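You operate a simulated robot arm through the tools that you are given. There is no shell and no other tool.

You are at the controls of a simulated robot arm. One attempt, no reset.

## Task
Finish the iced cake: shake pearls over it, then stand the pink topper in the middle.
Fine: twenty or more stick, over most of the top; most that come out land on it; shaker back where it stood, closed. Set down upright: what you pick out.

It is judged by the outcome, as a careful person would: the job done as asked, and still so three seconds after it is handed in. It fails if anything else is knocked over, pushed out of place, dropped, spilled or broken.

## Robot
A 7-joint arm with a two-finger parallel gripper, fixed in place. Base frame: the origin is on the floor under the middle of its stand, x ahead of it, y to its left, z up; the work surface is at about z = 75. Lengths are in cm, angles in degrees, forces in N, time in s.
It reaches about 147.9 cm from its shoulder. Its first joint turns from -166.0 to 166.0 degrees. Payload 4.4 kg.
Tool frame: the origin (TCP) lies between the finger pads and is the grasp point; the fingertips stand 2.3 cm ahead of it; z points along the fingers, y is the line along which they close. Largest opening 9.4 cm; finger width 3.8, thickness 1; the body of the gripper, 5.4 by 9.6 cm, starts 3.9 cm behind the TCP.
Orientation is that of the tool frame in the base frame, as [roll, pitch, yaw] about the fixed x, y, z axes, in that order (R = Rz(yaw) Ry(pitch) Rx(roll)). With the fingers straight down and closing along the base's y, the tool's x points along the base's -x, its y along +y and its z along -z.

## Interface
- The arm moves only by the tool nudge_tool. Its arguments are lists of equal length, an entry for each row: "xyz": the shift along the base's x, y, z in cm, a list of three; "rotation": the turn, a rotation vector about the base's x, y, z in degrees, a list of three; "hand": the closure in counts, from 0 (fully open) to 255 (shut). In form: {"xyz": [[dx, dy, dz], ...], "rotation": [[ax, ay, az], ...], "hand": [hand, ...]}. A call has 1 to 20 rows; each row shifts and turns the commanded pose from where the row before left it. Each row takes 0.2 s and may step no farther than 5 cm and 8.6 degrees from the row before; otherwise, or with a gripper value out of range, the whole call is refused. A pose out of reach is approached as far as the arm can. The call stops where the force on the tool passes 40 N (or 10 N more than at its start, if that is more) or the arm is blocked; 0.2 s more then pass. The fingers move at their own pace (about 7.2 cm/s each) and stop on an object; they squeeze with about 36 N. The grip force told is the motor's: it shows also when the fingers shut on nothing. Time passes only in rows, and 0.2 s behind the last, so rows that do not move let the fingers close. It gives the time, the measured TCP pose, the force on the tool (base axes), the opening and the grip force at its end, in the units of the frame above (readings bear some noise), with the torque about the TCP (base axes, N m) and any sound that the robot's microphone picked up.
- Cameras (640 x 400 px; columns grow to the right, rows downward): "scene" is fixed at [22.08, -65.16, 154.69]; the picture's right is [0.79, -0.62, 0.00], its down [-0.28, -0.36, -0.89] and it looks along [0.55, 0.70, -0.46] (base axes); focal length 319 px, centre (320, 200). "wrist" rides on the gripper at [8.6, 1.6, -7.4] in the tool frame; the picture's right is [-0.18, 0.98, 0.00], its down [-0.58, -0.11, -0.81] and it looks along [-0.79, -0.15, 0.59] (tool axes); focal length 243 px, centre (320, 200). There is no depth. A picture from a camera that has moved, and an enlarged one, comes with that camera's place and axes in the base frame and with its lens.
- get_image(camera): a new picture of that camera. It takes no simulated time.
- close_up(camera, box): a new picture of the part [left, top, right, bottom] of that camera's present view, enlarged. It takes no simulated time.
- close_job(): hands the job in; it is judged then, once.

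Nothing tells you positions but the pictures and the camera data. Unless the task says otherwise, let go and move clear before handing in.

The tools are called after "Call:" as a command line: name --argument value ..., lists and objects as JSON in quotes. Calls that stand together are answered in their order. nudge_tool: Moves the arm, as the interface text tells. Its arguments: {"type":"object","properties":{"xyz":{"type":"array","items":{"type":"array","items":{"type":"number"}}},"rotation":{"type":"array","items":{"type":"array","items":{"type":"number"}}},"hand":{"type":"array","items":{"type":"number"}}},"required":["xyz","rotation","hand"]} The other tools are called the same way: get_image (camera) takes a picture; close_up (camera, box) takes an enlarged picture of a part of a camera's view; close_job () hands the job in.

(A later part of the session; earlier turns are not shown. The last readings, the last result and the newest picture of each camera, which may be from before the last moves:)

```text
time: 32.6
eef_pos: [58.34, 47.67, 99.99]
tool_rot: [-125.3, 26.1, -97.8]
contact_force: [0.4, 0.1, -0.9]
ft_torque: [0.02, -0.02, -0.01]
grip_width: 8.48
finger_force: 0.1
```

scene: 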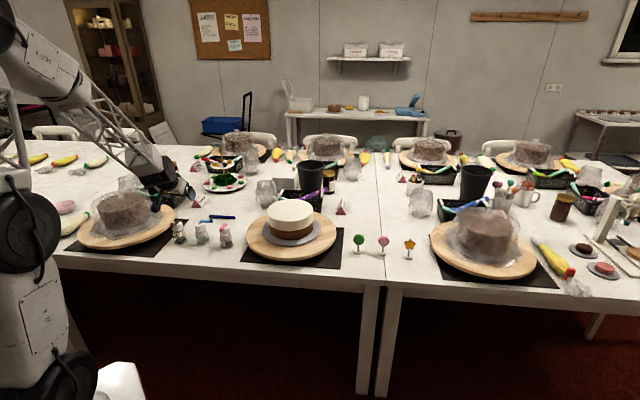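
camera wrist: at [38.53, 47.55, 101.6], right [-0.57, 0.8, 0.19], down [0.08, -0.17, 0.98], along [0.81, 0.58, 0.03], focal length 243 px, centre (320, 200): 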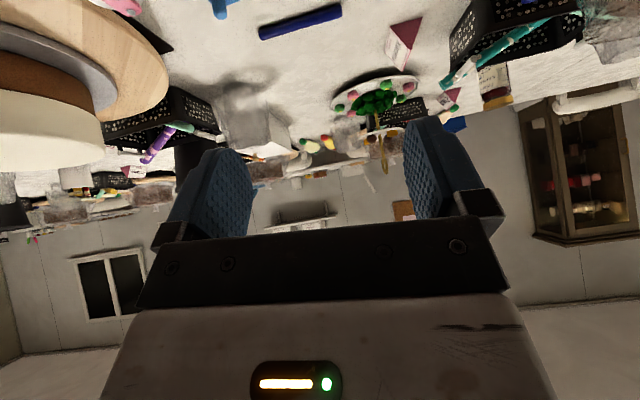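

The sideways rotation tracked perfectly: the hand now points at heading ≈10°, 31° below horizontal. Next I'll roll about the finger axis to bring the closing line level with the camera on top.

Call:
nudge_tool --xyz '[[0, 0, 1], [0, 0, 1], [0, 0, 1], [0, 0, 0], [0, 0, 0], [0, 0, 0], [0, 0, 0]]' --rotation '[[-6.83, -1.14, 4.2], [-6.83, -1.14, 4.2], [-6.83, -1.14, 4.2], [-6.83, -1.14, 4.2], [-6.83, -1.14, 4.2], [-6.83, -1.14, 4.2], [-6.83, -1.14, 4.2]]' --hand '[25, 25, 25, 25, 25, 25, 25]'

```text
time: 34.2
eef_pos: [58.54, 47.88, 102.89]
tool_rot: [-124.0, -21.9, -66.6]
contact_force: [0.3, -0.3, 0.5]
ft_torque: [0.03, 0.0, -0.04]
grip_width: 8.5
finger_force: 0.0
```

Call:
nudge_tool --xyz '[[0, 0, 0], [0, 0, 0], [0, 0, 0], [0, 0, 0], [0, 0, 0], [0, 0, 0], [0, 0, 0], [0, 0, 0]]' --rotation '[[-6.83, -1.14, 4.2], [-6.83, -1.14, 4.2], [-6.83, -1.14, 4.2], [-6.83, -1.14, 4.2], [-6.83, -1.14, 4.2], [-6.83, -1.14, 4.2], [-6.83, -1.14, 4.2], [-6.83, -1.14, 4.2]]' --hand '[25, 25, 25, 25, 25, 25, 25, 25]'

Call:
get_image --camera "scene"

Call:
get_image --camera "wrist"

```text
time: 36.0
eef_pos: [54.12, 42.97, 83.99]
tool_rot: [-149.1, -53.0, -27.4]
contact_force: [-0.1, -0.1, 0.8]
ft_torque: [-0.01, -0.02, -0.02]
grip_width: 8.47
finger_force: 0.0
out of reach, approached as far as the arm can: row 2, 3, 4, 5, 6, 7, 8
```

```text
taken
```

scene: 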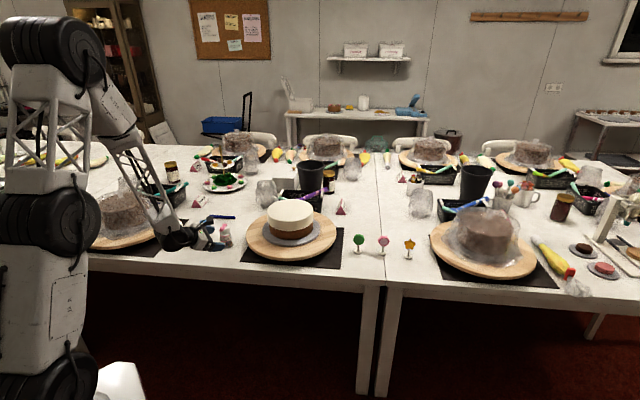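

```text
taken
camera wrist: at [52.34, 38.12, 94.26], right [-0.13, -0.88, -0.45], down [-0.99, 0.15, -0.01], along [0.08, 0.44, -0.89], focal length 243 px, centre (320, 200)
```

wrist: 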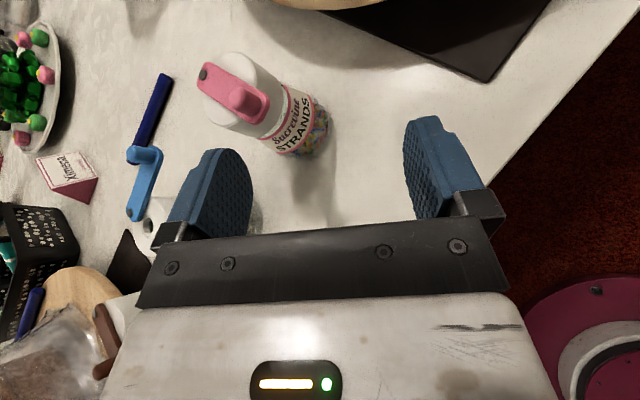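

The arm sagged because a wrist joint hit its limit, with no contact. I now understand the wrist: I need to unwind to the neutral fingers-down pose through the straight-ahead plane. First straight up, while unwinding the roll.

Call:
nudge_tool --xyz '[[0, 0, 1.5], [0, 0, 2], [0, 0, 2], [0, 0, 2]]' --rotation '[[6.83, 1.14, -4.2], [6.83, 1.14, -4.2], [6.83, 1.14, -4.2], [6.83, 1.14, -4.2]]' --hand '[25, 25, 25, 25]'

```text
time: 37.0
eef_pos: [54.09, 43.19, 91.45]
tool_rot: [-126.9, -30.4, -59.9]
contact_force: [0.0, 0.2, 0.3]
ft_torque: [-0.01, 0.01, -0.02]
grip_width: 8.48
finger_force: 0.1
```

Call:
nudge_tool --xyz '[[0, 0, 3], [0, 0, 3], [0, 0, 3], [0, 0, 2], [0, 0, 2]]' --rotation '[[6.83, 1.14, -4.2], [6.83, 1.14, -4.2], [6.83, 1.14, -4.2], [0, 0, 7.5], [0, 0, 7.5]]' --hand '[25, 25, 25, 25, 25]'

```text
time: 38.2
eef_pos: [54.0, 43.27, 104.32]
tool_rot: [-121.8, -10.3, -59.2]
contact_force: [-0.3, -1.2, -1.2]
ft_torque: [0.05, 0.0, 0.04]
grip_width: 8.47
finger_force: 0.1
```

Call:
nudge_tool --xyz '[[0, 0, 1], [0, 0, 1], [0, 0, 0], [0, 0, 0]]' --rotation '[[0, 0, 7.5], [0, 0, 7.5], [4.6, -5.3, 3], [4.6, -5.3, 0]]' --hand '[25, 25, 25, 25]'

```text
time: 39.2
eef_pos: [53.99, 43.17, 106.51]
tool_rot: [-107.5, -11.7, -44.0]
contact_force: [0.7, -0.1, -0.3]
ft_torque: [0.0, -0.02, 0.01]
grip_width: 8.49
finger_force: 0.1
```

Tracking is exact now, and the wrist is bent slightly up in the straight-ahead plane. From here I'll roll the camera to the underside (neutral roll) with a flat hand, still high up.

Call:
nudge_tool --xyz '[[0, 0, 0], [0, 0, 0], [0, 0, 0], [0, 0, 0], [0, 0, 0], [0, 0, 0], [0, 0, 0]]' --rotation '[[5.65, 5.15, -2.36], [5.65, 5.15, -2.36], [5.65, 5.15, -2.36], [5.65, 5.15, -2.36], [5.65, 5.15, -2.36], [5.65, 5.15, -2.36], [5.65, 5.15, -2.36]]' --hand '[25, 25, 25, 25, 25, 25, 25]'

Call:
nudge_tool --xyz '[[0, 0, 0], [0, 0, 0], [0, 0, 0], [0, 0, 0], [0, 0, 0]]' --rotation '[[5.65, 5.15, -2.36], [5.65, 5.15, -2.36], [5.65, 5.15, -2.36], [5.65, 5.15, -2.36], [5.65, 5.15, -2.36]]' --hand '[25, 25, 25, 25, 25]'

```text
time: 40.8
eef_pos: [54.17, 43.03, 106.35]
tool_rot: [-113.2, 41.4, -63.5]
contact_force: [0.7, -0.6, 0.5]
ft_torque: [0.01, 0.0, 0.0]
grip_width: 8.48
finger_force: 0.1
```

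```text
time: 42.0
eef_pos: [54.16, 43.04, 106.43]
tool_rot: [-161.0, 71.8, -117.7]
contact_force: [-1.0, -0.7, -0.4]
ft_torque: [0.0, -0.03, -0.02]
grip_width: 8.48
finger_force: 0.2
```

Call:
nudge_tool --xyz '[[-1.26, 1.08, -1], [-1.26, 1.08, -1], [-1.26, 1.08, -1], [-1.26, 1.08, -1], [-1.26, 1.08, -1], [-1.26, 1.08, -1]]' --rotation '[[4.3, 3.93, -1.8], [0, 0, 4.6], [-4.39, 4.09, 0], [-4.39, 4.09, 0], [-4.39, 4.09, 0], [0, 0, 0]]' --hand '[25, 25, 25, 25, 25, 25]'

Call:
get_image --camera "wrist"

Call:
get_image --camera "scene"

```text
time: 43.4
eef_pos: [46.52, 49.45, 100.43]
tool_rot: [-179.8, 54.9, -132.7]
contact_force: [-0.6, -0.5, 0.8]
ft_torque: [-0.02, -0.01, -0.01]
grip_width: 8.48
finger_force: 0.0
```

```text
taken
camera wrist: at [37.81, 42.53, 97.69], right [-0.65, 0.75, 0.15], down [-0.14, -0.31, 0.94], along [0.75, 0.59, 0.31], focal length 243 px, centre (320, 200)
```

wrist: 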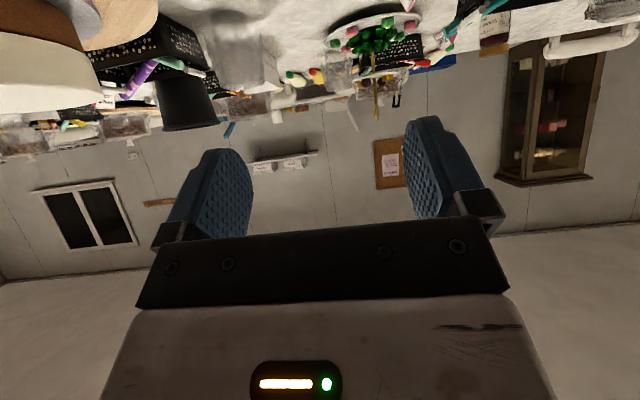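

```text
taken
```

scene: 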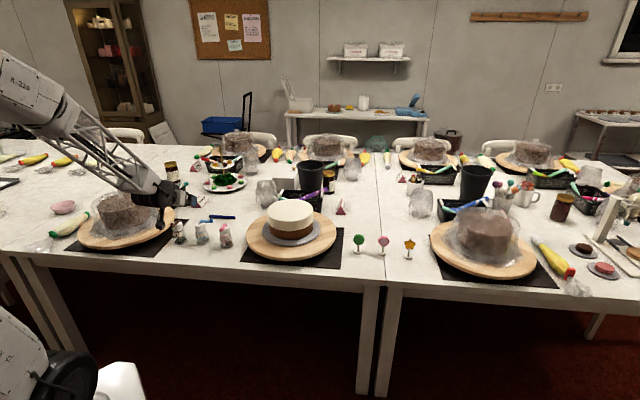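

That's the exact orientation I wanted (heading 47°, 55° tilt, level). I'll descend to the pre-grasp point behind the pearl shaker.

Call:
nudge_tool --xyz '[[0, 0, -2.5], [0, 0, -2.5], [0, 0, -2.5], [0, 0, -2.5], [0.05, 0.05, -2.2]]' --rotation '[[0, 0, 0], [0, 0, 0], [0, 0, 0], [0, 0, 0], [0, 0, 0]]' --hand '[25, 25, 25, 25, 25]'

Call:
close_up --camera "scene" --box '[140, 190, 250, 262]'

```text
time: 44.6
eef_pos: [46.55, 49.64, 88.32]
tool_rot: [-179.8, 54.8, -132.7]
contact_force: [-0.3, -0.9, 0.5]
ft_torque: [0.0, 0.01, -0.02]
grip_width: 8.49
finger_force: 0.0
```

```text
5.56 times, centred on (195, 226) of scene
camera zoom: at [22.08, -65.16, 154.69], right [0.79, -0.62, 0.0], down [-0.28, -0.36, -0.89], along [0.55, 0.7, -0.46], focal length 1774 px, centre (1014, 56)
```

zoom: 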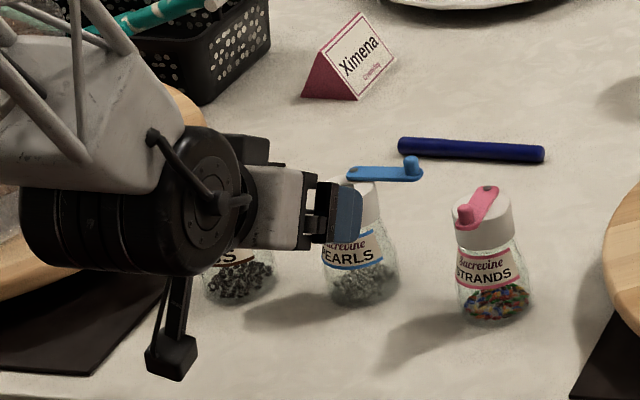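

The underside camera box would come close to the table at 55°, so I'll ease back to 50° and grip slightly higher. Then I'll advance partway along the finger axis and check.

Call:
nudge_tool --xyz '[[0.6, 0.65, 1.05], [0.522, 0.56, -0.643], [0.522, 0.56, -0.643], [0.522, 0.56, -0.643], [0.522, 0.56, -0.643], [0.522, 0.56, -0.643]]' --rotation '[[-3.66, 3.41, 0], [0, 0, 0], [0, 0, 0], [0, 0, 0], [0, 0, 0], [0, 0, 0]]' --hand '[25, 25, 25, 25, 25, 25]'

Call:
close_up --camera "scene" --box '[140, 190, 250, 262]'

Call:
get_image --camera "wrist"

```text
time: 46.0
eef_pos: [49.67, 53.06, 86.03]
tool_rot: [-179.7, 49.8, -132.8]
contact_force: [0.1, 0.2, -0.4]
ft_torque: [-0.01, 0.01, 0.01]
grip_width: 8.49
finger_force: 0.0
```

```text
5.56 times, centred on (195, 226) of scene
camera zoom: at [22.08, -65.16, 154.69], right [0.79, -0.62, 0.0], down [-0.28, -0.36, -0.89], along [0.55, 0.7, -0.46], focal length 1774 px, centre (1014, 56)
```

zoom: 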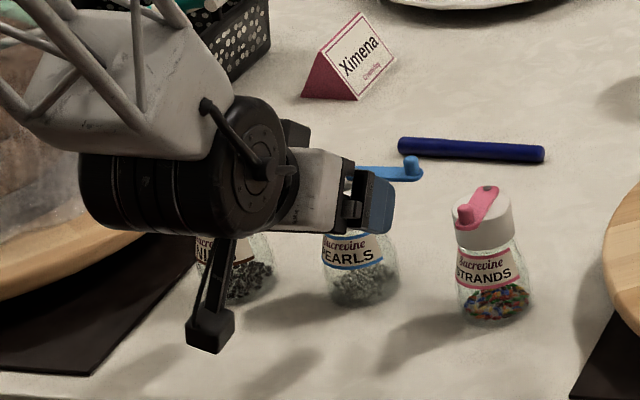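

```text
taken
camera wrist: at [41.01, 45.96, 84.32], right [-0.64, 0.76, 0.14], down [-0.09, -0.25, 0.96], along [0.76, 0.6, 0.22], focal length 243 px, centre (320, 200)
```

wrist: 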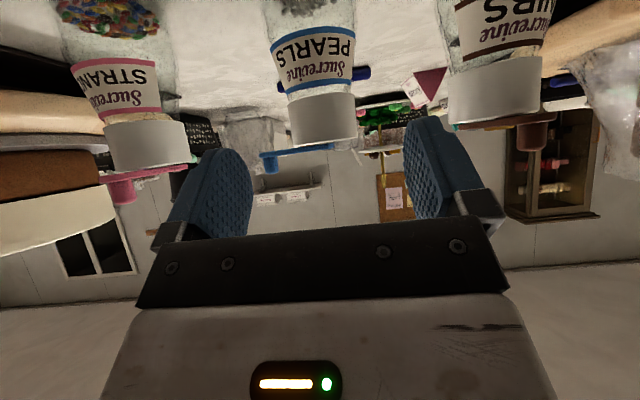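

The wrist camera now sees the PEARLS bottle centred between the fingers. I'll advance the last 6.6 cm.

Call:
nudge_tool --xyz '[[0.519, 0.524, -0.59], [0.519, 0.524, -0.59], [0.519, 0.524, -0.59], [0.519, 0.524, -0.59], [0.519, 0.524, -0.59], [0.519, 0.524, -0.59], [0.519, 0.524, -0.59]]' --rotation '[[0, 0, 0], [0, 0, 0], [0, 0, 0], [0, 0, 0], [0, 0, 0], [0, 0, 0], [0, 0, 0]]' --hand '[25, 25, 25, 25, 25, 25, 25]'

Call:
close_up --camera "scene" --box '[140, 190, 250, 262]'

Call:
get_image --camera "wrist"

```text
time: 47.6
eef_pos: [53.38, 56.77, 82.11]
tool_rot: [-179.8, 49.8, -132.7]
contact_force: [-0.1, 0.1, -0.2]
ft_torque: [0.02, 0.01, 0.01]
grip_width: 8.46
finger_force: 0.2
```

```text
5.56 times, centred on (195, 226) of scene
camera zoom: at [22.08, -65.16, 154.69], right [0.79, -0.62, 0.0], down [-0.28, -0.36, -0.89], along [0.55, 0.7, -0.46], focal length 1774 px, centre (1014, 56)
```

zoom: 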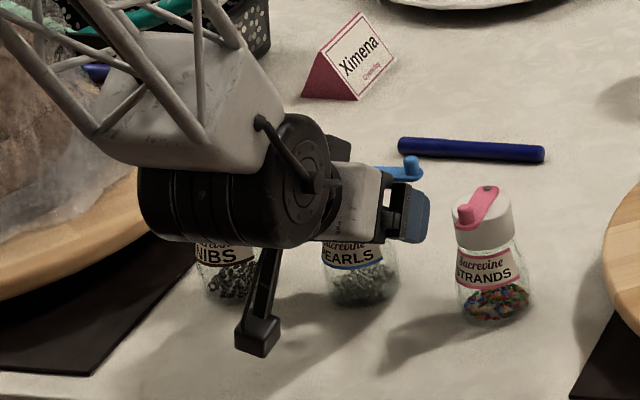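

```text
taken
camera wrist: at [44.5, 49.6, 80.22], right [-0.64, 0.76, 0.14], down [-0.09, -0.25, 0.96], along [0.76, 0.6, 0.22], focal length 243 px, centre (320, 200)
```

wrist: 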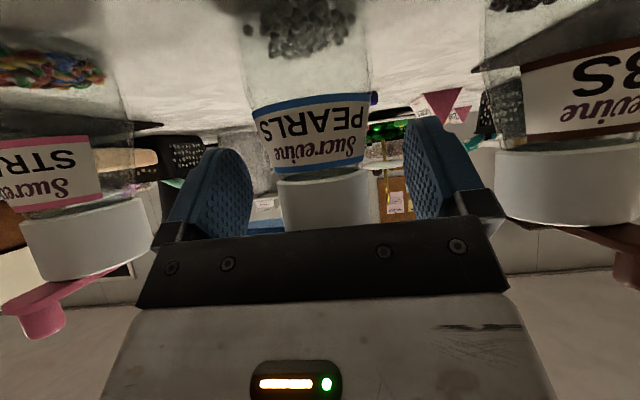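

The bottle is between the pads. Closing on it now; this pose, (53.4, 56.8, 82.1), is also where I'll return it.

Call:
nudge_tool --xyz '[[0, 0, 0], [0, 0, 0], [0, 0, 0], [0, 0, 0], [0, 0, 0]]' --rotation '[[0, 0, 0], [0, 0, 0], [0, 0, 0], [0, 0, 0], [0, 0, 0]]' --hand '[80, 140, 255, 255, 255]'

Call:
close_up --camera "scene" --box '[140, 190, 250, 262]'

Call:
get_image --camera "wrist"

```text
time: 48.8
eef_pos: [53.47, 56.7, 81.96]
tool_rot: [-179.8, 49.8, -132.8]
contact_force: [-0.1, 0.3, 1.4]
ft_torque: [0.08, 0.03, 0.03]
grip_width: 5.2
finger_force: 36.1
```

```text
5.56 times, centred on (195, 226) of scene
camera zoom: at [22.08, -65.16, 154.69], right [0.79, -0.62, 0.0], down [-0.28, -0.36, -0.89], along [0.55, 0.7, -0.46], focal length 1774 px, centre (1014, 56)
```

zoom: 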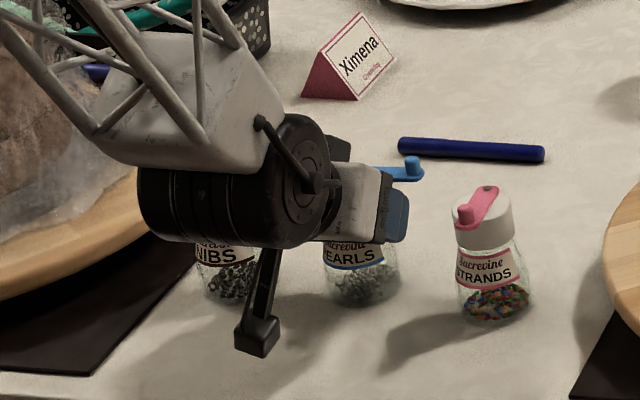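

```text
taken
camera wrist: at [44.48, 49.59, 80.22], right [-0.64, 0.76, 0.14], down [-0.09, -0.25, 0.96], along [0.76, 0.6, 0.22], focal length 243 px, centre (320, 200)
```

wrist: 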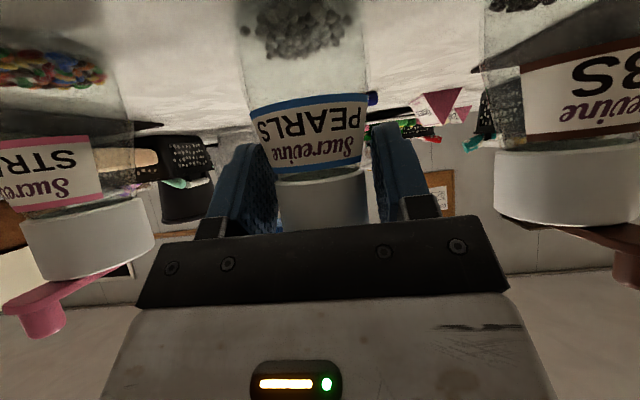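

Gripped (5.2 cm, 36 N) with the bottle still upright. Lifting gently straight up.

Call:
nudge_tool --xyz '[[0, 0, 0.5], [0, 0, 1], [0, 0, 1.5], [0, 0, 2], [0, 0, 2]]' --rotation '[[0, 0, 0], [0, 0, 0], [0, 0, 0], [0, 0, 0], [0, 0, 0]]' --hand '[255, 255, 255, 255, 255]'

Call:
get_image --camera "wrist"

Call:
close_up --camera "scene" --box '[140, 180, 260, 262]'

```text
time: 50.0
eef_pos: [53.47, 56.74, 88.79]
tool_rot: [-179.8, 49.7, -132.7]
contact_force: [-1.0, 0.5, -0.7]
ft_torque: [0.03, -0.01, 0.04]
grip_width: 5.21
finger_force: 36.1
```

```text
taken
camera wrist: at [44.58, 49.56, 87.02], right [-0.64, 0.76, 0.14], down [-0.09, -0.25, 0.97], along [0.76, 0.6, 0.22], focal length 243 px, centre (320, 200)
```

wrist: 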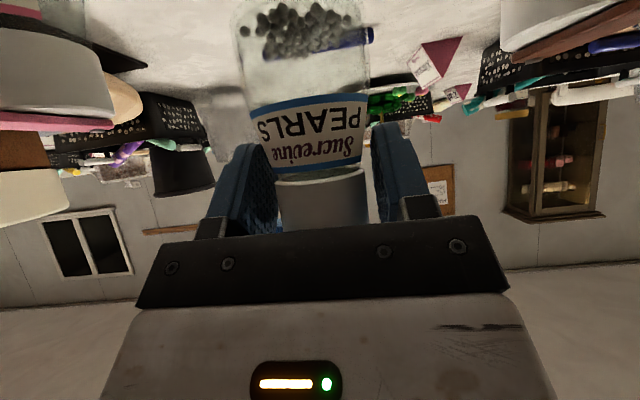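

```text
4.88 times, centred on (200, 221) of scene
camera zoom: at [22.08, -65.16, 154.69], right [0.79, -0.62, 0.0], down [-0.28, -0.36, -0.89], along [0.55, 0.7, -0.46], focal length 1558 px, centre (905, 98)
```

zoom: 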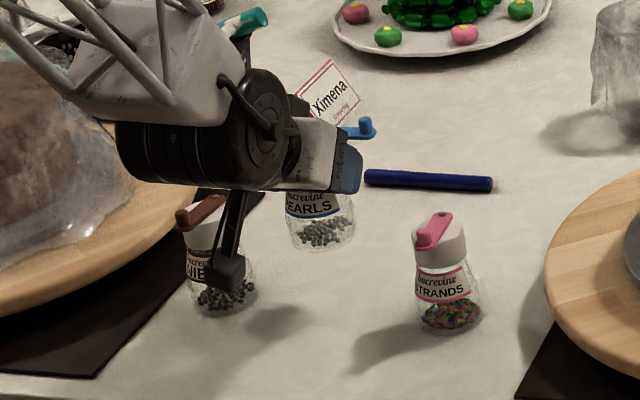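

Lifted cleanly: NIBS and STRANDS are undisturbed and the bottle is upright. To stay away from the straight-wrist singularity I'll pitch the hand up about 23° while rising; the bottle leans back only slightly, which is safe.

Call:
nudge_tool --xyz '[[0, 0, 1], [0, 0, 2], [0, 0, 2.5], [0, 0, 2.5], [0, 0, 2.5], [0, 0, 2.5], [0, 0, 2.5]]' --rotation '[[3.67, -3.4, 0], [3.67, -3.4, 0], [3.67, -3.4, 0], [3.67, -3.4, 0], [2.2, -2.04, 0], [0, 0, 0], [0, 0, 0]]' --hand '[255, 255, 255, 255, 255, 255, 255]'

```text
time: 51.6
eef_pos: [53.48, 56.58, 104.29]
tool_rot: [-179.7, 72.7, -132.7]
contact_force: [-0.4, 0.5, -1.7]
ft_torque: [-0.02, 0.01, 0.01]
grip_width: 5.2
finger_force: 36.3
```

Call:
nudge_tool --xyz '[[2.0, -1.4, 0.4], [2.6, -1.8, 0.4], [2.6, -1.8, 0.4], [2.6, -1.8, 0.4], [2.6, -1.8, 0.4], [2.6, -1.8, 0.4]]' --rotation '[[0, 0, -2.1], [0, 0, -2.1], [0, 0, -2.1], [0, 0, -2.1], [0, 0, -2.1], [0, 0, -2.1]]' --hand '[255, 255, 255, 255, 255, 255]'

Call:
nudge_tool --xyz '[[2.6, -1.8, 0.3], [2.6, -1.8, 0.3], [2.6, -1.8, 0.3], [2.6, -1.8, 0.3], [2.6, -1.8, 0.3], [2.0, -1.4, 0.3]]' --rotation '[[0, 0, -2.1], [0, 0, -2.1], [0, 0, -2.1], [0, 0, -2.1], [0, 0, -2.1], [0, 0, -2.1]]' --hand '[255, 255, 255, 255, 255, 255]'

Call:
get_image --camera "scene"

Call:
get_image --camera "wrist"

```text
time: 53.0
eef_pos: [68.23, 46.27, 107.1]
tool_rot: [-179.7, 72.8, -145.3]
contact_force: [-0.6, -0.3, -2.3]
ft_torque: [-0.01, -0.01, -0.01]
grip_width: 5.19
finger_force: 36.4
```

```text
time: 54.4
eef_pos: [83.41, 36.23, 108.4]
tool_rot: [-179.8, 72.9, -158.0]
contact_force: [-0.3, 0.5, -2.2]
ft_torque: [0.04, 0.0, 0.03]
grip_width: 5.2
finger_force: 35.6
```

```text
taken
```

scene: 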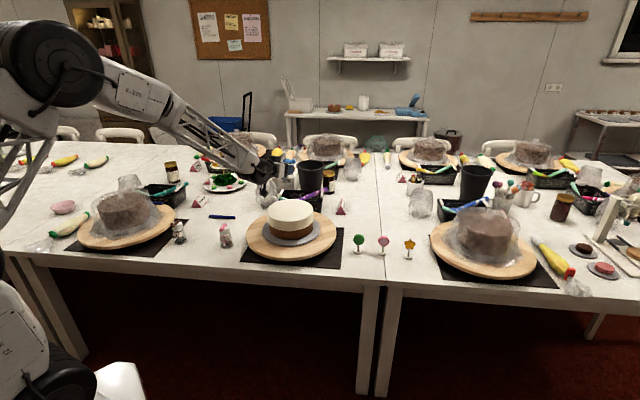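

```text
taken
camera wrist: at [73.86, 34.12, 102.41], right [-0.31, 0.93, 0.17], down [-0.51, -0.32, 0.79], along [0.8, 0.16, 0.58], focal length 243 px, centre (320, 200)
```

wrist: 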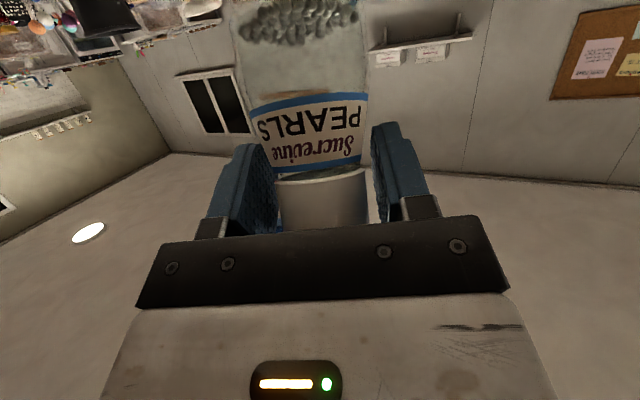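

The shaker is over the cake with its mouth still up. I'll level the hand, then roll to 90°, which keeps the mouth above horizontal, and check tracking before pouring.

Call:
nudge_tool --xyz '[[0, 0, 0], [0, 0, 0], [0, 0, 0]]' --rotation '[[2.25, -5.56, 0], [2.25, -5.56, 0], [2.25, -5.56, 0]]' --hand '[255, 255, 255]'

Call:
nudge_tool --xyz '[[0, 0, 0], [0, 0, 0], [0, 0, 0], [0, 0, 0], [0, 0, 0], [0, 0, 0], [0, 0, 0], [0, 0, 0], [0, 0, 0]]' --rotation '[[7.4, 3.0, 0], [7.4, 3.0, 0], [7.4, 3.0, 0], [7.4, 3.0, 0], [7.4, 3.0, 0], [7.4, 3.0, 0], [7.4, 3.0, 0], [7.4, 3.0, 0], [7.4, 3.0, 0]]' --hand '[255, 255, 255, 255, 255, 255, 255, 255, 255]'

Call:
get_image --camera "wrist"

Call:
close_up --camera "scene" --box '[210, 130, 370, 270]'

```text
time: 55.2
eef_pos: [83.54, 36.0, 108.63]
tool_rot: [-3.7, 89.1, 18.2]
contact_force: [0.2, 0.3, -1.8]
ft_torque: [-0.02, 0.05, -0.03]
grip_width: 5.15
finger_force: 36.0
```

```text
time: 57.2
eef_pos: [83.54, 35.95, 108.67]
tool_rot: [90.0, 18.1, 111.2]
contact_force: [-0.2, 0.3, -2.1]
ft_torque: [-0.06, 0.06, -0.05]
grip_width: 5.21
finger_force: 36.1
```

```text
taken
camera wrist: at [73.35, 41.42, 107.52], right [-0.05, 0.12, 0.99], down [-0.54, -0.84, 0.08], along [0.84, -0.53, 0.1], focal length 243 px, centre (320, 200)
```

wrist: 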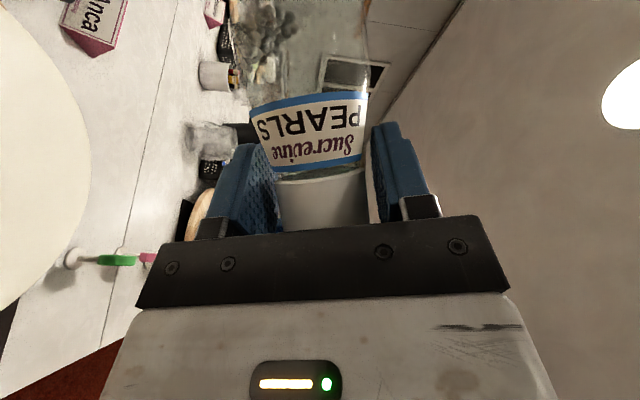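

```text
2.86 times, centred on (290, 200) of scene
camera zoom: at [22.08, -65.16, 154.69], right [0.79, -0.62, 0.0], down [-0.28, -0.36, -0.89], along [0.55, 0.7, -0.46], focal length 912 px, centre (406, 200)
```

zoom: 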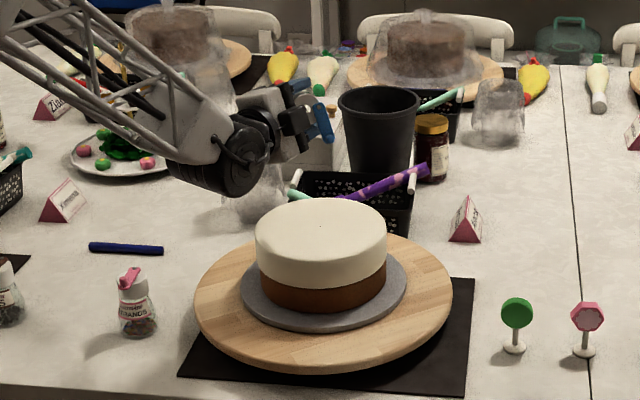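

Tracking is exact. I'll lower so the mouth is about 10 cm above the icing, then roll further to bring the mouth just past horizontal.

Call:
nudge_tool --xyz '[[0.53, 0.45, -1.65], [0.53, 0.45, -1.65], [0.53, 0.45, -1.65], [0.53, 0.45, -1.65], [0, 0, 0], [0, 0, 0], [0, 0, 0], [0, 0, 0]]' --rotation '[[0, 0, 0], [0, 0, 0], [0, 0, 0], [0, 0, 0], [7.4, 3.0, 0], [7.4, 3.0, 0], [7.4, 3.0, 0], [7.4, 3.0, 0]]' --hand '[255, 255, 255, 255, 255, 255, 255, 255]'

Call:
close_up --camera "scene" --box '[230, 150, 350, 260]'

Call:
get_image --camera "wrist"

```text
time: 59.0
eef_pos: [85.63, 37.74, 102.05]
tool_rot: [90.4, -13.9, 111.2]
contact_force: [0.1, 1.0, -1.8]
ft_torque: [-0.03, 0.01, 0.0]
grip_width: 5.18
finger_force: 35.8
```

```text
3.64 times, centred on (290, 205) of scene
camera zoom: at [22.08, -65.16, 154.69], right [0.79, -0.62, 0.0], down [-0.28, -0.36, -0.89], along [0.55, 0.7, -0.46], focal length 1161 px, centre (429, 182)
```

zoom: 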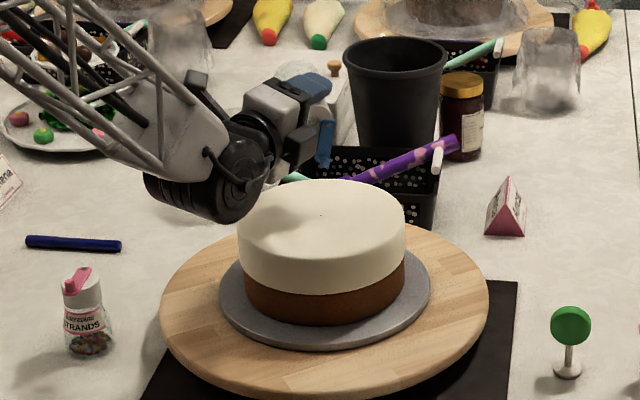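

```text
taken
camera wrist: at [75.77, 42.56, 105.75], right [0.16, -0.38, 0.91], down [-0.56, -0.8, -0.24], along [0.82, -0.47, -0.34], focal length 243 px, centre (320, 200)
```

wrist: 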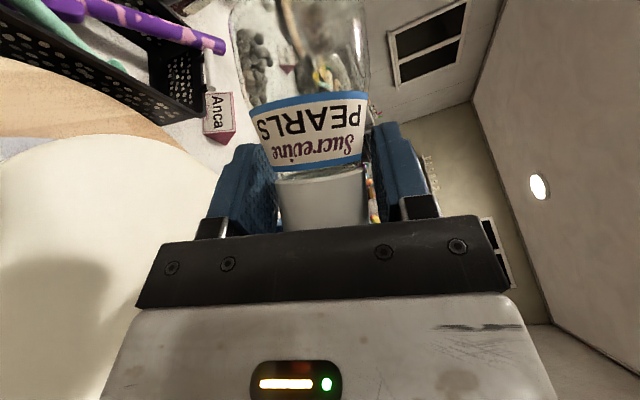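

Still holding: the pearls lie along the lower wall. I'll roll further in small steps and watch for the first ones to come out.

Call:
nudge_tool --xyz '[[0, 0, 0], [0, 0, 0], [0, 0, 0]]' --rotation '[[7.4, 3.0, 0], [7.4, 3.0, 0], [0, 0, 0]]' --hand '[255, 255, 255]'

Call:
close_up --camera "scene" --box '[250, 160, 330, 230]'

Call:
get_image --camera "wrist"

```text
time: 59.8
eef_pos: [85.57, 37.73, 102.01]
tool_rot: [90.7, -29.8, 111.2]
contact_force: [0.7, 0.2, -2.2]
ft_torque: [-0.04, 0.03, 0.03]
grip_width: 5.17
finger_force: 35.7
```

```text
5.71 times, centred on (290, 195) of scene
camera zoom: at [22.08, -65.16, 154.69], right [0.79, -0.62, 0.0], down [-0.28, -0.36, -0.89], along [0.55, 0.7, -0.46], focal length 1825 px, centre (491, 229)
```

zoom: 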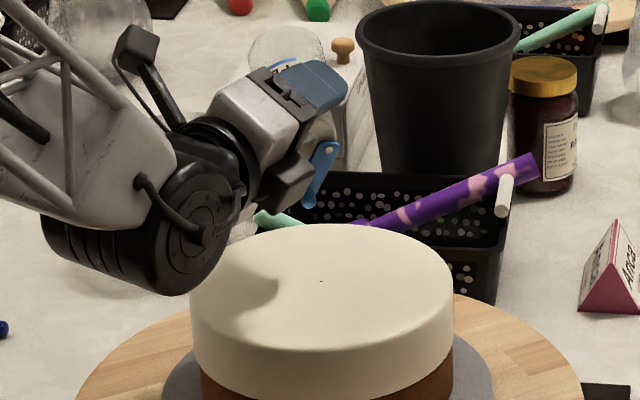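

```text
taken
camera wrist: at [76.18, 41.33, 107.79], right [0.24, -0.6, 0.76], down [-0.59, -0.72, -0.38], along [0.77, -0.36, -0.53], focal length 243 px, centre (320, 200)
```

wrist: 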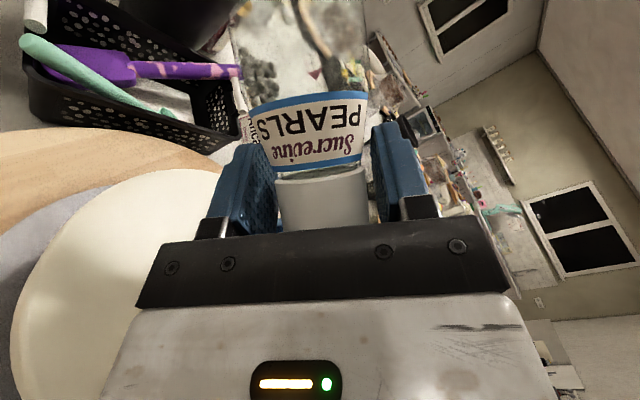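

Call:
nudge_tool --xyz '[[0, 0, 0], [0, 0, 0]]' --rotation '[[7.4, 3.0, 0], [0, 0, 0]]' --hand '[255, 255]'

Call:
close_up --camera "scene" --box '[250, 160, 330, 230]'

Call:
close_up --camera "wrist" --box '[180, 0, 440, 240]'

```text
time: 60.4
eef_pos: [85.62, 37.75, 102.01]
tool_rot: [90.9, -37.8, 111.0]
contact_force: [-1.2, -0.2, -2.6]
ft_torque: [-0.03, 0.04, 0.02]
grip_width: 5.19
finger_force: 35.9
```

```text
5.71 times, centred on (290, 195) of scene
camera zoom: at [22.08, -65.16, 154.69], right [0.79, -0.62, 0.0], down [-0.28, -0.36, -0.89], along [0.55, 0.7, -0.46], focal length 1825 px, centre (491, 229)
```

zoom: 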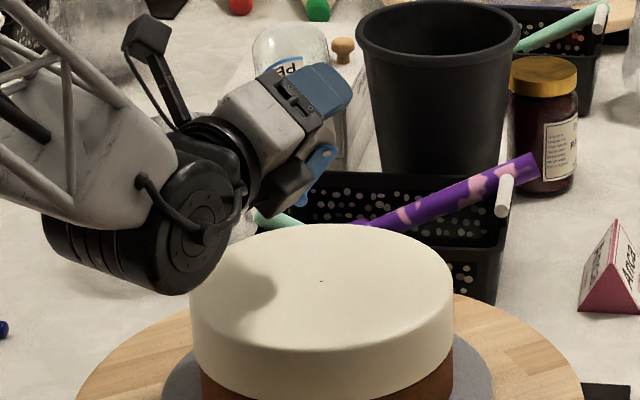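

```text
1.67 times, centred on (310, 120) of wrist
camera zoom: at [76.53, 40.46, 108.71], right [0.28, -0.69, 0.66], down [-0.61, -0.66, -0.43], along [0.74, -0.28, -0.61], focal length 404 px, centre (337, 333)
```

zoom: 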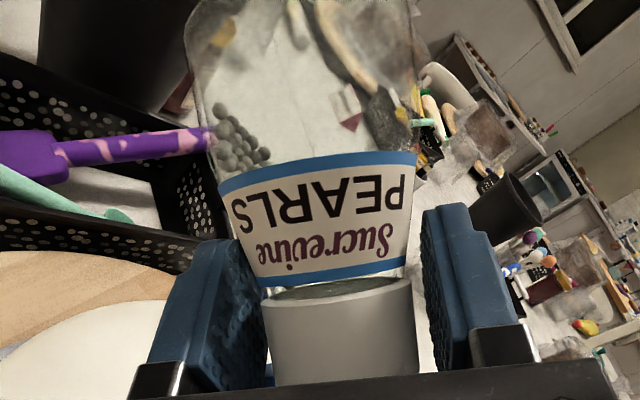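

The pearls have slid down behind the label. I'll give a few short vertical shakes here and look.

Call:
nudge_tool --xyz '[[0, 0, 1.2], [0, 0, -1.2], [0, 0, 1.2], [0, 0, -1.2]]' --rotation '[[0, 0, 0], [0, 0, 0], [0, 0, 0], [0, 0, 0]]' --hand '[255, 255, 255, 255]'

Call:
close_up --camera "scene" --box '[250, 160, 330, 230]'

Call:
close_up --camera "wrist" --box '[0, 0, 440, 275]'

```text
time: 61.4
eef_pos: [85.59, 37.73, 102.05]
tool_rot: [90.9, -37.8, 111.0]
contact_force: [0.3, 0.4, -2.4]
ft_torque: [-0.04, 0.02, 0.01]
grip_width: 5.17
finger_force: 36.5
```

```text
5.71 times, centred on (290, 195) of scene
camera zoom: at [22.08, -65.16, 154.69], right [0.79, -0.62, 0.0], down [-0.28, -0.36, -0.89], along [0.55, 0.7, -0.46], focal length 1825 px, centre (491, 229)
```

zoom: 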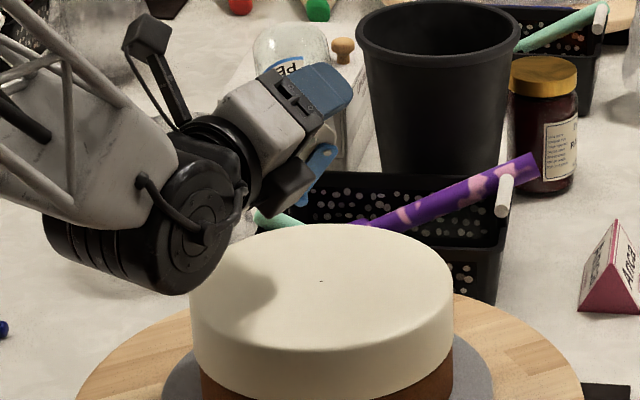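

```text
1.45 times, centred on (220, 138) of wrist
camera zoom: at [76.54, 40.41, 108.74], right [0.28, -0.69, 0.66], down [-0.61, -0.66, -0.43], along [0.74, -0.28, -0.61], focal length 353 px, centre (466, 291)
```

zoom: 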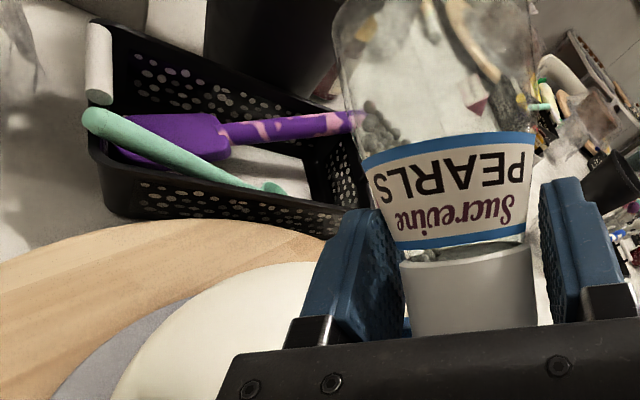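

None out yet. I'll roll 8° more and shake again.

Call:
nudge_tool --xyz '[[0, 0, 0], [0, 0, 1.2], [0, 0, -1.2], [0, 0, 0]]' --rotation '[[7.4, 3.0, 0], [0, 0, 0], [0, 0, 0], [0, 0, 0]]' --hand '[255, 255, 255, 255]'

Call:
close_up --camera "scene" --box '[250, 160, 330, 230]'

Call:
close_up --camera "wrist" --box '[0, 0, 440, 275]'

```text
time: 62.4
eef_pos: [85.53, 37.61, 102.1]
tool_rot: [91.1, -45.7, 110.9]
contact_force: [-0.1, 1.0, -2.1]
ft_torque: [-0.06, 0.01, -0.02]
grip_width: 5.18
finger_force: 36.4
```

```text
5.71 times, centred on (290, 195) of scene
camera zoom: at [22.08, -65.16, 154.69], right [0.79, -0.62, 0.0], down [-0.28, -0.36, -0.89], along [0.55, 0.7, -0.46], focal length 1825 px, centre (491, 229)
```

zoom: 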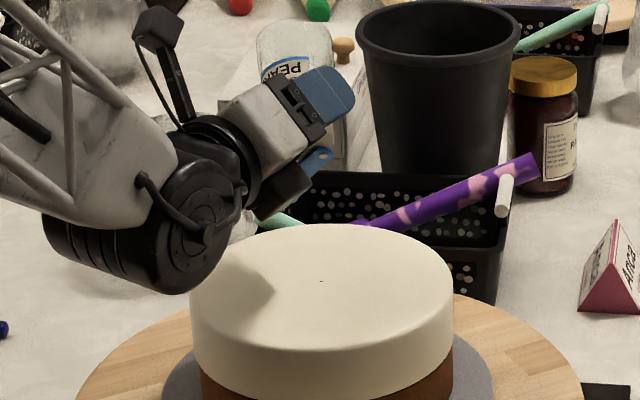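

```text
1.45 times, centred on (220, 138) of wrist
camera zoom: at [76.9, 39.59, 109.49], right [0.31, -0.77, 0.55], down [-0.63, -0.6, -0.48], along [0.71, -0.2, -0.68], focal length 353 px, centre (466, 291)
```

zoom: 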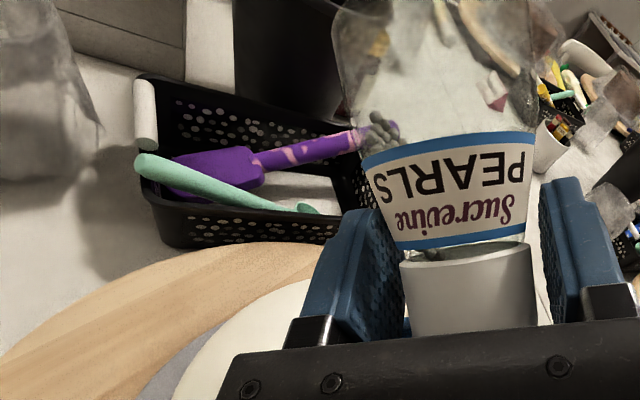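

Call:
nudge_tool --xyz '[[0, 0, 0], [0, 0, 1.2], [0, 0, -1.2], [0, 0, 0]]' --rotation '[[7.4, 3.0, 0], [0, 0, 0], [0, 0, 0], [0, 0, 0]]' --hand '[255, 255, 255, 255]'

Call:
close_up --camera "scene" --box '[250, 160, 330, 230]'

Call:
close_up --camera "wrist" --box '[0, 0, 440, 275]'

```text
time: 63.4
eef_pos: [85.67, 37.73, 102.02]
tool_rot: [91.3, -53.7, 110.6]
contact_force: [0.1, -0.3, -2.4]
ft_torque: [-0.08, 0.05, -0.01]
grip_width: 5.16
finger_force: 35.5
```

```text
5.71 times, centred on (290, 195) of scene
camera zoom: at [22.08, -65.16, 154.69], right [0.79, -0.62, 0.0], down [-0.28, -0.36, -0.89], along [0.55, 0.7, -0.46], focal length 1825 px, centre (491, 229)
```

zoom: 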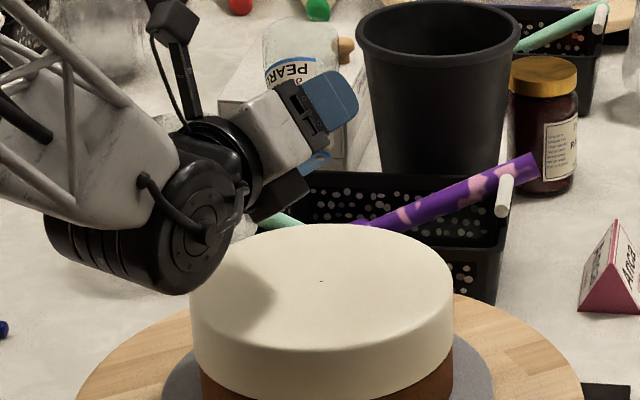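

```text
1.45 times, centred on (220, 138) of wrist
camera zoom: at [77.36, 38.53, 110.06], right [0.34, -0.83, 0.43], down [-0.66, -0.54, -0.52], along [0.67, -0.11, -0.73], focal length 353 px, centre (466, 291)
```

zoom: 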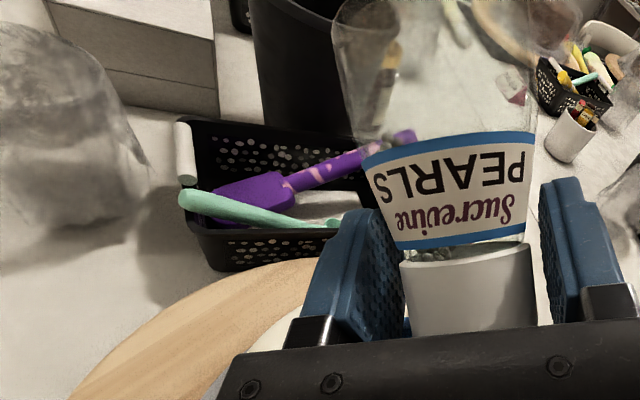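

All the pearls have collected at the cap. I'll shake more firmly along the bottle's axis.

Call:
nudge_tool --xyz '[[0.8, 1.3, 1.4], [-0.8, -1.3, -1.4], [0.8, 1.3, 1.4], [-0.8, -1.3, -1.4]]' --rotation '[[0, 0, 0], [0, 0, 0], [0, 0, 0], [0, 0, 0]]' --hand '[255, 255, 255, 255]'

Call:
close_up --camera "scene" --box '[250, 160, 330, 230]'

```text
time: 64.4
eef_pos: [85.51, 37.78, 101.87]
tool_rot: [91.3, -53.6, 110.7]
contact_force: [0.5, -1.0, -1.9]
ft_torque: [-0.02, 0.02, 0.0]
grip_width: 5.15
finger_force: 36.3
```

```text
5.71 times, centred on (290, 195) of scene
camera zoom: at [22.08, -65.16, 154.69], right [0.79, -0.62, 0.0], down [-0.28, -0.36, -0.89], along [0.55, 0.7, -0.46], focal length 1825 px, centre (491, 229)
```

zoom: 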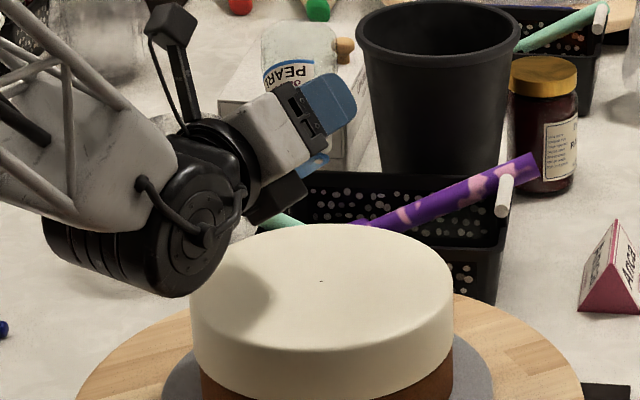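

Still none, so the mouth needs to point further down. I'll pitch the hand up in steps, raising slightly to keep clearance over the cake.

Call:
nudge_tool --xyz '[[0, 0, 1.2], [0, 0, 1.2], [0, 0, 0]]' --rotation '[[2.96, -7.43, 0], [2.96, -7.43, 0], [0, 0, 0]]' --hand '[255, 255, 255]'

Call:
close_up --camera "scene" --box '[240, 150, 340, 240]'

Call:
get_image --camera "wrist"

```text
time: 65.2
eef_pos: [85.45, 37.63, 104.24]
tool_rot: [65.2, -51.0, 131.5]
contact_force: [-0.3, 0.6, -2.1]
ft_torque: [-0.03, 0.02, -0.02]
grip_width: 5.15
finger_force: 36.0
```

```text
4.44 times, centred on (290, 195) of scene
camera zoom: at [22.08, -65.16, 154.69], right [0.79, -0.62, 0.0], down [-0.28, -0.36, -0.89], along [0.55, 0.7, -0.46], focal length 1419 px, centre (453, 222)
```

zoom: 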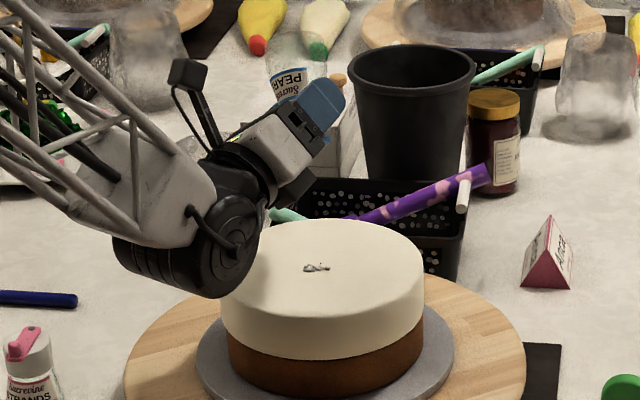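

```text
taken
camera wrist: at [75.4, 37.81, 109.99], right [0.23, -0.88, 0.42], down [-0.5, -0.47, -0.73], along [0.84, -0.04, -0.54], focal length 243 px, centre (320, 200)
```

wrist: 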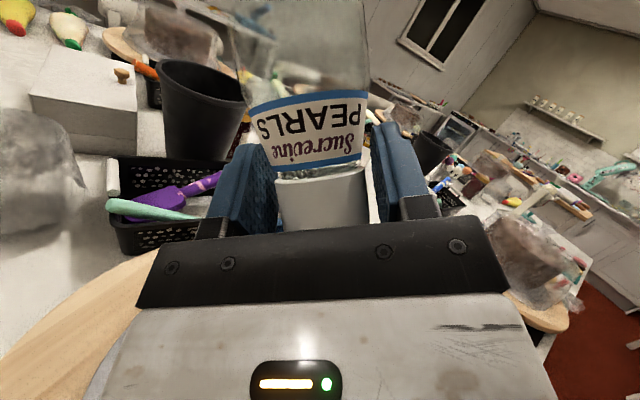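

Pearls are coming out now, right at the cake's centre. I'll zoom in to count them and see the rate.

Call:
close_up --camera "scene" --box '[285, 195, 339, 230]'

Call:
close_up --camera "wrist" --box '[220, 60, 420, 240]'

```text
11.43 times, centred on (312, 212) of scene
camera zoom: at [22.08, -65.16, 154.69], right [0.79, -0.62, 0.0], down [-0.28, -0.36, -0.89], along [0.55, 0.7, -0.46], focal length 3649 px, centre (411, 57)
```

zoom: 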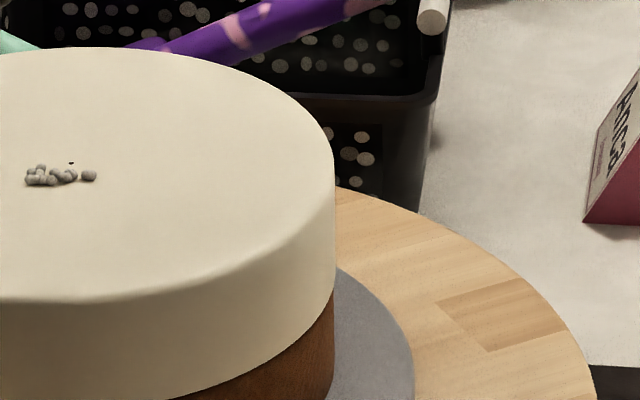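

```text
2.22 times, centred on (320, 150) of wrist
camera zoom: at [75.4, 37.81, 109.99], right [0.23, -0.88, 0.42], down [-0.5, -0.47, -0.73], along [0.84, -0.04, -0.54], focal length 539 px, centre (320, 311)
```

zoom: 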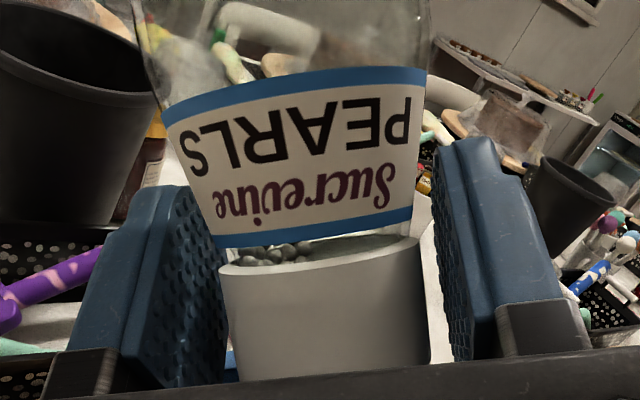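

About ten landed in one tight cluster just short of the centre dot, so they fall about (−2.0, −3.3) from the TCP. I'll roll back a little to stop the flow and move out, so the next ones land on a ring around the cake and not in the middle where the topper goes.

Call:
nudge_tool --xyz '[[0, 0, 0], [0.4, -1.6, 0], [0.4, -1.6, 0], [0.4, -1.7, 0]]' --rotation '[[-7.17, -2.86, -2.1], [-3.6, -1.43, -1.05], [0, 0, 0], [0, 0, 0]]' --hand '[255, 255, 255, 255]'

Call:
close_up --camera "scene" --box '[255, 170, 339, 235]'

Call:
close_up --camera "wrist" --box '[220, 60, 420, 240]'

```text
time: 66.2
eef_pos: [86.7, 32.85, 104.47]
tool_rot: [70.1, -39.9, 124.8]
contact_force: [-1.0, -0.5, -1.5]
ft_torque: [-0.05, 0.02, 0.03]
grip_width: 5.16
finger_force: 36.1
```

```text
6.15 times, centred on (297, 202) of scene
camera zoom: at [22.08, -65.16, 154.69], right [0.79, -0.62, 0.0], down [-0.28, -0.36, -0.89], along [0.55, 0.7, -0.46], focal length 1965 px, centre (462, 185)
```

zoom: 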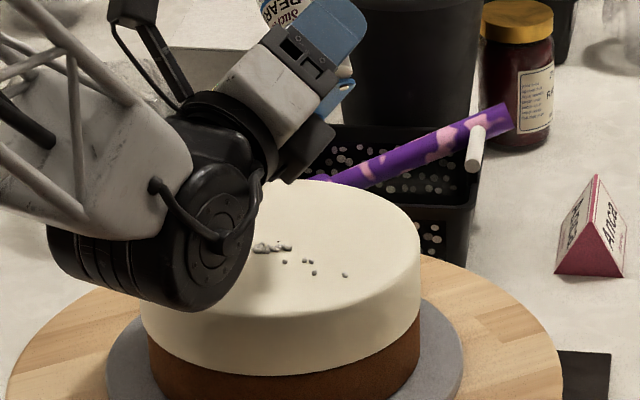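

```text
2.22 times, centred on (320, 150) of wrist
camera zoom: at [76.36, 34.51, 109.24], right [0.14, -0.79, 0.59], down [-0.47, -0.58, -0.66], along [0.87, -0.18, -0.46], focal length 539 px, centre (320, 311)
```

zoom: 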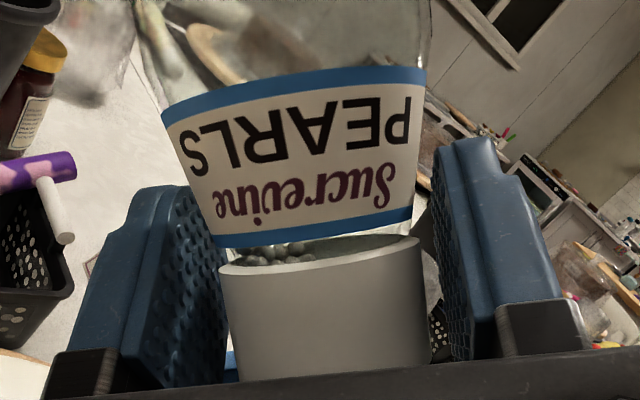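

The motion released a few more, nicely scattered. I'll continue around the ring with gentle shaking, heading to the far side.

Call:
nudge_tool --xyz '[[1.2, 0.4, 0.8], [1.2, 0.5, -0.8], [1.2, 0.6, 0.8], [1.2, 0.6, -0.8], [1.0, 0.6, 0]]' --rotation '[[0, 0, 0], [3.6, 1.43, 1.05], [0, 0, 0], [0, 0, 0], [0, 0, 0]]' --hand '[255, 255, 255, 255, 255]'

Call:
close_up --camera "scene" --box '[255, 170, 339, 235]'

```text
time: 67.4
eef_pos: [92.6, 35.28, 104.33]
tool_rot: [68.7, -43.7, 126.8]
contact_force: [0.6, 0.0, -2.6]
ft_torque: [-0.05, -0.01, 0.03]
grip_width: 5.16
finger_force: 35.4
```

```text
6.15 times, centred on (297, 202) of scene
camera zoom: at [22.08, -65.16, 154.69], right [0.79, -0.62, 0.0], down [-0.28, -0.36, -0.89], along [0.55, 0.7, -0.46], focal length 1965 px, centre (462, 185)
```

zoom: 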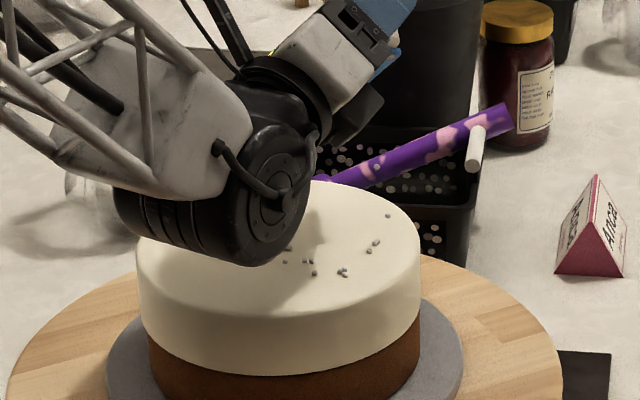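

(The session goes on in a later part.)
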